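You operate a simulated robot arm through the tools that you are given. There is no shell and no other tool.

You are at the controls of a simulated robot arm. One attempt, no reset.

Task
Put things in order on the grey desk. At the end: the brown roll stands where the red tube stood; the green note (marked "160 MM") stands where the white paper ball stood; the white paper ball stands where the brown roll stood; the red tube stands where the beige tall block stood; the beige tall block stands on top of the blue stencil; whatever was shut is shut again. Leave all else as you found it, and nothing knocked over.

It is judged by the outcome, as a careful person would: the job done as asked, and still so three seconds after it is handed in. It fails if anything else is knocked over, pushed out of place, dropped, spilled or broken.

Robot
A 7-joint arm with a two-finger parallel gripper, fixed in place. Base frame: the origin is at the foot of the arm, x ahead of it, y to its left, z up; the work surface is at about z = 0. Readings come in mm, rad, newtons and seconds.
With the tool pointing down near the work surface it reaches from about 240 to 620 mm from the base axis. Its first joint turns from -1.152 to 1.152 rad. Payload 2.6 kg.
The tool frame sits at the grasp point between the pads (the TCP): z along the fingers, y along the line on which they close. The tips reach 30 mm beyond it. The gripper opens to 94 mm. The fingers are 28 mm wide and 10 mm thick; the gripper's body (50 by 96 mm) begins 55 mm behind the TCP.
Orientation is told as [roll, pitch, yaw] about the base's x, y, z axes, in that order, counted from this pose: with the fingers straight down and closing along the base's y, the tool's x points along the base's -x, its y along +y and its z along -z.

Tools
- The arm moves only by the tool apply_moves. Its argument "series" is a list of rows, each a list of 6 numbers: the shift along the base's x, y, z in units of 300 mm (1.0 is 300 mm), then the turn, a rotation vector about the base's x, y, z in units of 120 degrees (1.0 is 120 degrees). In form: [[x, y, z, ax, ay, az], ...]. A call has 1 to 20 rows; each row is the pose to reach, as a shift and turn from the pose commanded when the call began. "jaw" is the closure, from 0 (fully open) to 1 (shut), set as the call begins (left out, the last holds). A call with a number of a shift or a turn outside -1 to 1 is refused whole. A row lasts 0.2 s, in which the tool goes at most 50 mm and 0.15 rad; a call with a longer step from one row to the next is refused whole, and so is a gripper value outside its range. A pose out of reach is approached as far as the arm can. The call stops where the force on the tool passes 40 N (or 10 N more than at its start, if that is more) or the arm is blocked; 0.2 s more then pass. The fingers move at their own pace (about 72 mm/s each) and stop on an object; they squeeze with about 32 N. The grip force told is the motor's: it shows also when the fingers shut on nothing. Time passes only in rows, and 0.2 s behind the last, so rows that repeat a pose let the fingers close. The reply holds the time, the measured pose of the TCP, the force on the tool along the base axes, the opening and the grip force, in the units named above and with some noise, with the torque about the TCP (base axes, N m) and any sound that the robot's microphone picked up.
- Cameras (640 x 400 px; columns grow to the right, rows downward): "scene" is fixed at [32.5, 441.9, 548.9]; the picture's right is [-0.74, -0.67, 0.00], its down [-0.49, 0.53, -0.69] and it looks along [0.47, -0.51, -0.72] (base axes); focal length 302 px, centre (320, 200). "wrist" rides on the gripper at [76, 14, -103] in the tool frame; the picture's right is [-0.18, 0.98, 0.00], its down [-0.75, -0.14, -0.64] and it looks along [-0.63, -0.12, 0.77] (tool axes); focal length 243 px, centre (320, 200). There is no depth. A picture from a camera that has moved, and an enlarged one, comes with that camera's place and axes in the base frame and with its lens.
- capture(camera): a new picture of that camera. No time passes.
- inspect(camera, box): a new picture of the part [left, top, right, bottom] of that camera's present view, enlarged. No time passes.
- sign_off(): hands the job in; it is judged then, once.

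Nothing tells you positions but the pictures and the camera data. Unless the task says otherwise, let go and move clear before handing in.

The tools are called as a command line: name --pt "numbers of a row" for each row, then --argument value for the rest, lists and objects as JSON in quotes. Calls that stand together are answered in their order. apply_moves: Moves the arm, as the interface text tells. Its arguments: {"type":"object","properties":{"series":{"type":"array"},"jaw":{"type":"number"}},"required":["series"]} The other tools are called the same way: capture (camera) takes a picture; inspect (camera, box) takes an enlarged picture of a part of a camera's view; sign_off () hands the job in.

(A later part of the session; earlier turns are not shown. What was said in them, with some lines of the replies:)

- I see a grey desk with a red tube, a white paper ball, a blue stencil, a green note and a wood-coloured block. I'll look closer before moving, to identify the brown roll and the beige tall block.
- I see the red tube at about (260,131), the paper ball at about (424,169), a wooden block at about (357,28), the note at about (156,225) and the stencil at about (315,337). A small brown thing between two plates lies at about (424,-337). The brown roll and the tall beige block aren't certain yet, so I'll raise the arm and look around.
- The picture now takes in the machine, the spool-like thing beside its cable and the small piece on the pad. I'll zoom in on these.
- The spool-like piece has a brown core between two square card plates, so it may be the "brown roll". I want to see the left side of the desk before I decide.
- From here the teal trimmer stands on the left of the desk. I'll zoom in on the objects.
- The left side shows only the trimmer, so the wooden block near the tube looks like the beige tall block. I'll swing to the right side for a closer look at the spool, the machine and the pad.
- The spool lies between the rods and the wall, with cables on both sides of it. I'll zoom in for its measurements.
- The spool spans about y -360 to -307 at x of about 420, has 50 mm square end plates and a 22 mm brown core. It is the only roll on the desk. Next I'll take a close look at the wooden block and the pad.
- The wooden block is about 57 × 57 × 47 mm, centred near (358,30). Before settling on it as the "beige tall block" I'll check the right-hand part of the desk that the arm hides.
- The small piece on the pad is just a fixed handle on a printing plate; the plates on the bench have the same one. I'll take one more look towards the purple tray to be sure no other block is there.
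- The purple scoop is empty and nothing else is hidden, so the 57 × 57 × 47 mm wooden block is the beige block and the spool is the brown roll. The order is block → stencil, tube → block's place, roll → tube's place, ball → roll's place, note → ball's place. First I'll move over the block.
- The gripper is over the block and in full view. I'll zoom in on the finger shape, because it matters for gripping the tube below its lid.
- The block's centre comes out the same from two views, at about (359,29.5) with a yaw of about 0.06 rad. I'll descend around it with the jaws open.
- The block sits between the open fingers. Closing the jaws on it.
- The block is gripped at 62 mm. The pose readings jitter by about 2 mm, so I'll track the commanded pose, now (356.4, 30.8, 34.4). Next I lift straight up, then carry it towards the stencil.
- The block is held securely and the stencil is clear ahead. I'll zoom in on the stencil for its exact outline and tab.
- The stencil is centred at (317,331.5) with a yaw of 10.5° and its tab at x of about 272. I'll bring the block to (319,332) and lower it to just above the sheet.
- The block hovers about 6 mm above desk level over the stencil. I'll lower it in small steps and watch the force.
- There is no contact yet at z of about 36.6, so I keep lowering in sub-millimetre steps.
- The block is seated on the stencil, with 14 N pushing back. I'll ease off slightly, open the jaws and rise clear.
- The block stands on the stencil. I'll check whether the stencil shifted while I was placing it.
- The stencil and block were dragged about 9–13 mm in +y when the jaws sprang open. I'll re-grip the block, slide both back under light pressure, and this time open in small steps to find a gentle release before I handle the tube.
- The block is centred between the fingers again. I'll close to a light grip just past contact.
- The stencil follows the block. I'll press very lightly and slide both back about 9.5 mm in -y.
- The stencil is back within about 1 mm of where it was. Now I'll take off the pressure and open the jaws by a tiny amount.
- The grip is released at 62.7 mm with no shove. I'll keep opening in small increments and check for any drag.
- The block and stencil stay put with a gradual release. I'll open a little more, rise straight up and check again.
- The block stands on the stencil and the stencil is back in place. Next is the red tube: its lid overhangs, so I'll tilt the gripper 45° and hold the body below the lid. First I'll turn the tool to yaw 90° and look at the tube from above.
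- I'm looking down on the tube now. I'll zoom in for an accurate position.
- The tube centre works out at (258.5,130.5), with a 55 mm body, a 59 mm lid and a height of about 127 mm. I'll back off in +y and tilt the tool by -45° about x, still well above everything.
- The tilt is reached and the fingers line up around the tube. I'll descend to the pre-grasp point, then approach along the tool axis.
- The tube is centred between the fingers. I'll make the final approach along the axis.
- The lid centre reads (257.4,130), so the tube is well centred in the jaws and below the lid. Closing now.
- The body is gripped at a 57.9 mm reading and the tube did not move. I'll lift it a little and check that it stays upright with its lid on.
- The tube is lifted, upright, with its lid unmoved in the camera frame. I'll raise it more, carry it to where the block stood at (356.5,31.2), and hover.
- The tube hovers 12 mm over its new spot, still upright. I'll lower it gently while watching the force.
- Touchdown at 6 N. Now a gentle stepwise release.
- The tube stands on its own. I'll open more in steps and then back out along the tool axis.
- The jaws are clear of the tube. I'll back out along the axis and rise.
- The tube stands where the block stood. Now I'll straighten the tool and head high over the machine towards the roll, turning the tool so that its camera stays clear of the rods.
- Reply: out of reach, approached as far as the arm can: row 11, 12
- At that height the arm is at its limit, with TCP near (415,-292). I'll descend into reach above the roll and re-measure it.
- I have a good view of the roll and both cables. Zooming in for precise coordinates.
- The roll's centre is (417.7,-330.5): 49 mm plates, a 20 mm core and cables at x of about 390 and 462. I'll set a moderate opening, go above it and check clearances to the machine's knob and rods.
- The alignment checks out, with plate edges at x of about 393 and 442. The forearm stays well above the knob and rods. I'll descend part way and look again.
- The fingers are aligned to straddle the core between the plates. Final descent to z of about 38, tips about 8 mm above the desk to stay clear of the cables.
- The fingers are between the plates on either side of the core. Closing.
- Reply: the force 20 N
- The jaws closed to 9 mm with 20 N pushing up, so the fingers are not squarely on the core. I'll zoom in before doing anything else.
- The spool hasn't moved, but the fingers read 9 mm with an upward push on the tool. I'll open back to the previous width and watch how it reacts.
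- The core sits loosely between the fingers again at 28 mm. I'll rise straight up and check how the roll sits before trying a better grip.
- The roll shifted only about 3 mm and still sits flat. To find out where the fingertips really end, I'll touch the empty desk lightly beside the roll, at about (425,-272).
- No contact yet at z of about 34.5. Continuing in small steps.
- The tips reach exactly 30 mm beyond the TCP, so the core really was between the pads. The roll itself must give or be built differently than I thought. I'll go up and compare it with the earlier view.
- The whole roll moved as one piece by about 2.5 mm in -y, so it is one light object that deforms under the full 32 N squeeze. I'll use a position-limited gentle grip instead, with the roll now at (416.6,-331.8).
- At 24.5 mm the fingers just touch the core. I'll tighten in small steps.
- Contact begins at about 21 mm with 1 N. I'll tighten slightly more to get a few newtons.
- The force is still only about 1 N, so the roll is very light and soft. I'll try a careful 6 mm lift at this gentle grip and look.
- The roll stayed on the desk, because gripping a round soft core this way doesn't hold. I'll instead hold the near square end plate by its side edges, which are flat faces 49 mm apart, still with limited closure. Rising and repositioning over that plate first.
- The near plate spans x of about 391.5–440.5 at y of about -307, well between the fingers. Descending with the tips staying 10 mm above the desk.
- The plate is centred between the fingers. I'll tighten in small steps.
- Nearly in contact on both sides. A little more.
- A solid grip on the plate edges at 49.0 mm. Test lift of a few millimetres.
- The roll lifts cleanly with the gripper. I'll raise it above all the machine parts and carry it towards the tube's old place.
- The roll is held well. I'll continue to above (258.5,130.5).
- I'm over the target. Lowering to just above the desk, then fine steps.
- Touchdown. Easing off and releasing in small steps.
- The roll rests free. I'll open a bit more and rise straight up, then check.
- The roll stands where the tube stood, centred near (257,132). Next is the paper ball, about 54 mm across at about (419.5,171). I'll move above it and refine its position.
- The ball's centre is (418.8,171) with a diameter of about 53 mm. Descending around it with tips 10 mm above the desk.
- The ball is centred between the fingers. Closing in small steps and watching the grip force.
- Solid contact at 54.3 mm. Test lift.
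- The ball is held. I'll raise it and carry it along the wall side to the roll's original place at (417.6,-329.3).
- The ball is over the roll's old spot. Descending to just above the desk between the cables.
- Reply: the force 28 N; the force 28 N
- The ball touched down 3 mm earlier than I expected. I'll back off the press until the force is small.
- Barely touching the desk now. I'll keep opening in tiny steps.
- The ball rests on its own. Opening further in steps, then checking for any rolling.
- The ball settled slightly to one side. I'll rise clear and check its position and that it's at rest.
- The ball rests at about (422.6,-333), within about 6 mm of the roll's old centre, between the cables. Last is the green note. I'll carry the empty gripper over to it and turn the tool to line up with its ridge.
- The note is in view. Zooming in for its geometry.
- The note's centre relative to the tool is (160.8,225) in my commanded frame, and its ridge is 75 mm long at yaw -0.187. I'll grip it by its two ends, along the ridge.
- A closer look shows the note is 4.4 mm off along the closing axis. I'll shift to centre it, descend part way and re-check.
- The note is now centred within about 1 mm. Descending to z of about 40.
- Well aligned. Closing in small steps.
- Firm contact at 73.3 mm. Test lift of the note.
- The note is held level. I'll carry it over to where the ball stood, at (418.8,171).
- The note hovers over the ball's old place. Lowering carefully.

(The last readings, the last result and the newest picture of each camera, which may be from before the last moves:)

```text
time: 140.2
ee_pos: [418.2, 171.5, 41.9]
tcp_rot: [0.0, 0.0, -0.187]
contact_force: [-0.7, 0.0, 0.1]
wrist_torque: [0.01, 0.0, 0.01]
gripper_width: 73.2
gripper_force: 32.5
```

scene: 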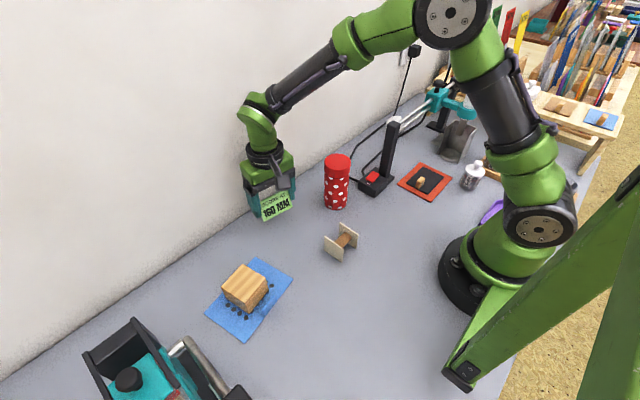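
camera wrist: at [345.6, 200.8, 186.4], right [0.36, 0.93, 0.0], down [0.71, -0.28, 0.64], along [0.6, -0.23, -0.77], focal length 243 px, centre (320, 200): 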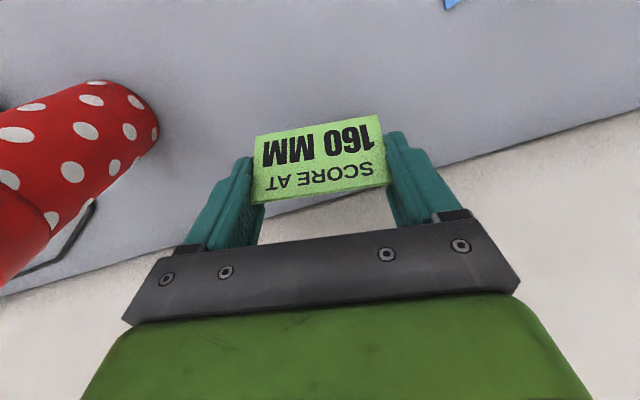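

apply_moves --pt "0 0 -0.002 0 0 0" --pt "0 0 -0.002 0 0 0"

apply_moves --pt "0 0 -0.002 0 0 0" --pt "0 0 -0.002 0 0 0"

```text
time: 140.8
ee_pos: [418.5, 172.5, 40.1]
tcp_rot: [0.001, 0.001, -0.187]
contact_force: [0.0, -1.0, 1.7]
wrist_torque: [0.0, 0.0, 0.04]
gripper_width: 73.3
gripper_force: 32.3
```

```text
time: 141.4
ee_pos: [418.4, 172.6, 40.5]
tcp_rot: [0.0, -0.001, -0.188]
contact_force: [0.6, -0.9, 6.5]
wrist_torque: [-0.05, 0.03, -0.02]
gripper_width: 72.9
gripper_force: 31.5
```

The note touches the desk (6.5 N). Releasing in small steps.

apply_moves --pt "0 0 0.001 0 0 0" --pt "0 0 0.001 0 0 0" --jaw 0.218

apply_moves --pt "0 0 0 0 0 0" --jaw 0.205

apply_moves --pt "0 0 0 0 0 0" --jaw 0.19

apply_moves --pt "0 0 0 0 0 0" --jaw 0.17

inspect --camera "wrist" --box '[200, 80, 450, 250]'

```text
time: 142.0
ee_pos: [417.1, 172.6, 40.2]
tcp_rot: [0.001, 0.0, -0.187]
contact_force: [-0.1, 0.6, 0.8]
wrist_torque: [0.01, -0.02, -0.04]
gripper_width: 74.7
gripper_force: 0.8
```

```text
time: 142.4
ee_pos: [418.0, 172.3, 40.5]
tcp_rot: [0.0, 0.001, -0.186]
contact_force: [0.7, 0.4, -0.4]
wrist_torque: [-0.01, 0.0, -0.03]
gripper_width: 75.0
gripper_force: 0.1
```

```text
time: 142.8
ee_pos: [417.2, 172.7, 39.1]
tcp_rot: [0.0, -0.001, -0.186]
contact_force: [-0.8, -1.0, -0.2]
wrist_torque: [-0.01, -0.01, -0.02]
gripper_width: 76.0
gripper_force: 0.1
```

```text
time: 143.2
ee_pos: [417.6, 171.4, 39.7]
tcp_rot: [-0.001, 0.0, -0.187]
contact_force: [0.1, 0.1, -0.2]
wrist_torque: [-0.01, 0.0, -0.06]
gripper_width: 77.9
gripper_force: 0.1
```

```text
2.35 times, centred on (325, 165) of wrist
camera zoom: at [345.1, 200.0, 143.0], right [0.36, 0.93, 0.0], down [0.71, -0.28, 0.64], along [0.6, -0.23, -0.77], focal length 571 px, centre (308, 282)
```

zoom: 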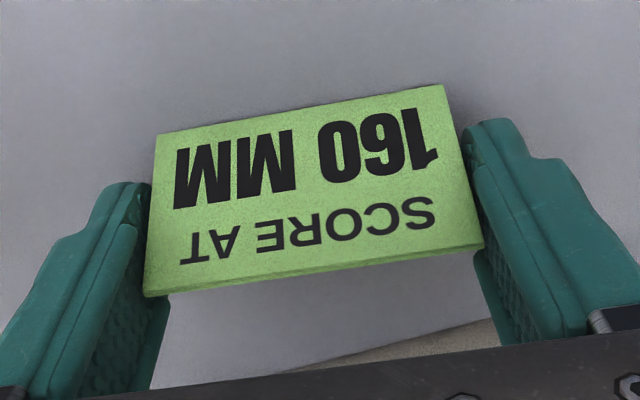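

The note stands free. I'll open fully in two steps, rise straight up and review everything.

apply_moves --pt "0 0 0 0 0 0" --jaw 0.12

apply_moves --pt "0 0 0 0 0 0" --pt "0 0 0 0 0 0" --jaw 0.02

apply_moves --pt "0 0 0.03 0 0 0" --pt "0 0 0.1 0 0 0" --pt "0 0 0.22 0 0 0" --pt "0 0 0.36 0 0 0" --pt "-0.04 0 0.5 0 0 0" --pt "-0.1 0 0.64 0 0 0" --pt "-0.2 0 0.75 0 0 0"

capture --camera "scene"

capture --camera "wrist"

```text
time: 143.6
ee_pos: [417.6, 171.9, 40.0]
tcp_rot: [0.0, 0.0, -0.186]
contact_force: [0.4, 0.2, -0.4]
wrist_torque: [0.0, 0.01, -0.03]
gripper_width: 82.5
gripper_force: 0.1
```

```text
time: 144.2
ee_pos: [417.3, 172.0, 38.5]
tcp_rot: [0.0, 0.0, -0.188]
contact_force: [-0.4, -0.7, -0.7]
wrist_torque: [0.01, 0.01, -0.01]
gripper_width: 92.3
gripper_force: 0.0
```

```text
time: 145.8
ee_pos: [357.6, 169.2, 265.2]
tcp_rot: [0.0, -0.001, -0.189]
contact_force: [-0.3, 0.4, 0.8]
wrist_torque: [-0.01, -0.02, 0.0]
gripper_width: 92.0
gripper_force: 0.0
```

```text
taken
```

scene: 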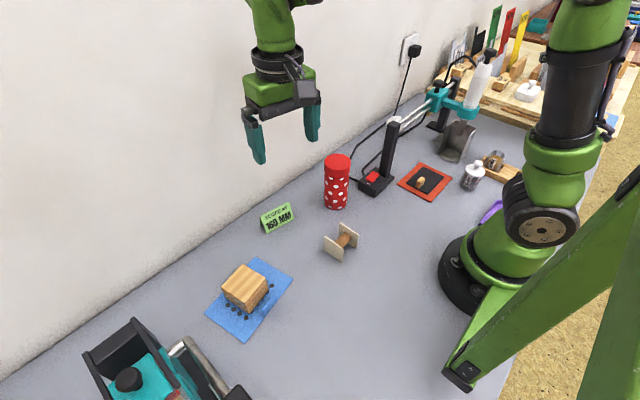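

```text
taken
camera wrist: at [285.4, 198.7, 368.7], right [0.36, 0.93, 0.0], down [0.71, -0.28, 0.64], along [0.6, -0.23, -0.77], focal length 243 px, centre (320, 200)
```

wrist: 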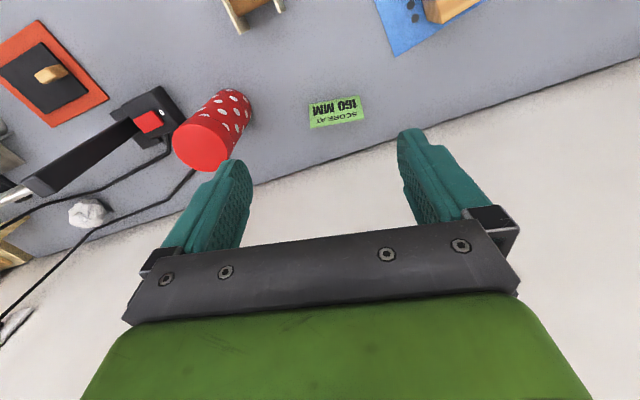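

Everything looks placed. I'll check each object close up before handing in.

inspect --camera "scene" --box '[195, 150, 395, 350]'

inspect --camera "scene" --box '[350, 90, 450, 160]'

inspect --camera "wrist" --box '[0, 50, 380, 280]'

inspect --camera "scene" --box '[340, 100, 540, 225]'

```text
2.00 times, centred on (295, 250) of scene
camera zoom: at [32.6, 441.9, 548.9], right [-0.74, -0.67, 0.0], down [-0.49, 0.53, -0.69], along [0.47, -0.51, -0.72], focal length 604 px, centre (370, 100)
```

zoom: 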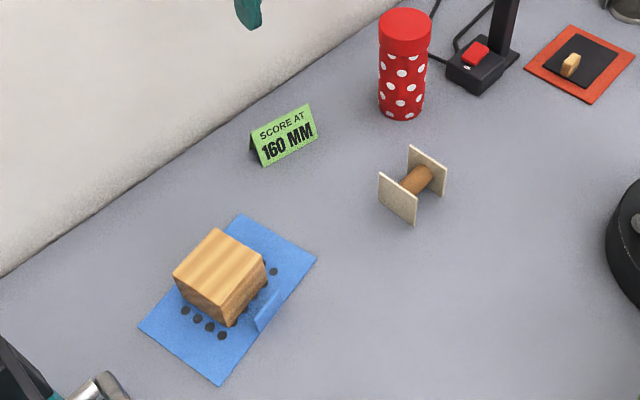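

```text
5.71 times, centred on (400, 125) of scene
camera zoom: at [32.6, 441.9, 548.9], right [-0.74, -0.67, 0.0], down [-0.49, 0.53, -0.69], along [0.47, -0.51, -0.72], focal length 1724 px, centre (-137, 629)
```

zoom: 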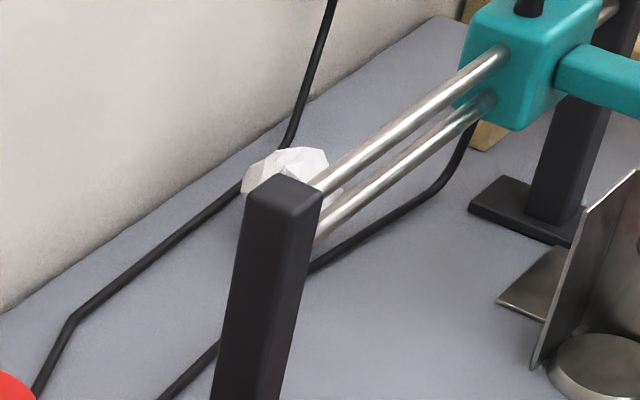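

```text
1.68 times, centred on (190, 165) of wrist
camera zoom: at [285.4, 198.7, 368.7], right [0.36, 0.93, 0.0], down [0.71, -0.28, 0.64], along [0.6, -0.23, -0.77], focal length 409 px, centre (539, 259)
```

zoom: 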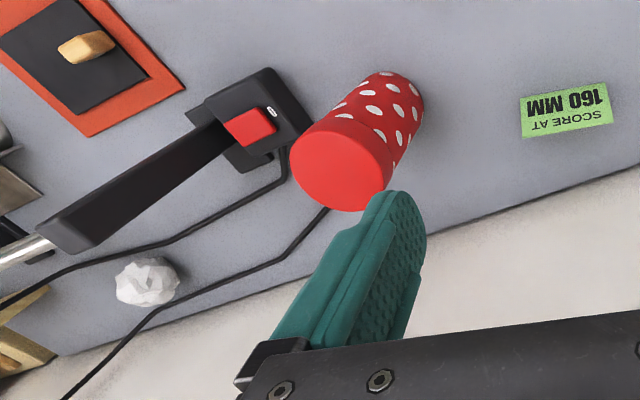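

```text
3.20 times, centred on (440, 162) of scene
camera zoom: at [32.6, 441.9, 548.9], right [-0.74, -0.67, 0.0], down [-0.49, 0.53, -0.69], along [0.47, -0.51, -0.72], focal length 966 px, centre (-64, 320)
```

zoom: 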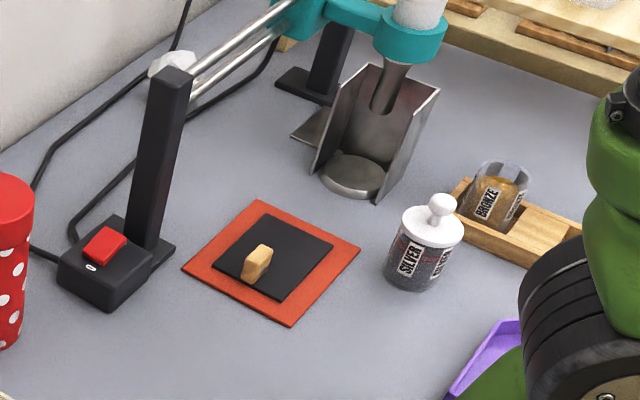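

All five objects are in their places, upright and at rest:
- The block is on the stencil.
- The tube, with its lid still on, is where the block stood.
- The roll is where the tube stood.
- The ball is where the roll stood.
- The note is where the ball stood.

The rest of the desk looks unchanged, and the gripper is open and clear, so I'm handing in.

sign_off

```text
The job is handed in.
```

The job is handed in. In my last pictures all five objects were in their new places, upright and at rest.

| Object | Where it stands now | How close |
|---|---|---|
| Beige tall block | On top of the blue stencil | Fully on the sheet |
| Red tube | Where the block stood | No visible offset; lid stayed on |
| Brown roll | Where the tube stood | About 2 mm off |
| White paper ball | Where the roll stood | About 6 mm off |
| Green note ("160 MM") | Where the ball stood | No visible offset |

- **Stencil:** my first release of the block dragged the stencil about 9 mm. I slid it back to within about 1.5 mm of where it was.
- **Beige block:** I took the wooden block beside the tube to be the "beige tall block". It was the only loose block on the desk, though at about 47 mm high it is not very tall.
- **Brown roll:** I took the spool with the brown core and two square end plates to be the "brown roll". It was the only roll on the desk. My first attempt to grip it by the core pushed it about 3 mm and failed, so I lifted it by one end plate instead.
- **Anything shut:** I opened nothing.

I saw nothing else knocked over or moved. The gripper was open and clear when I handed in.
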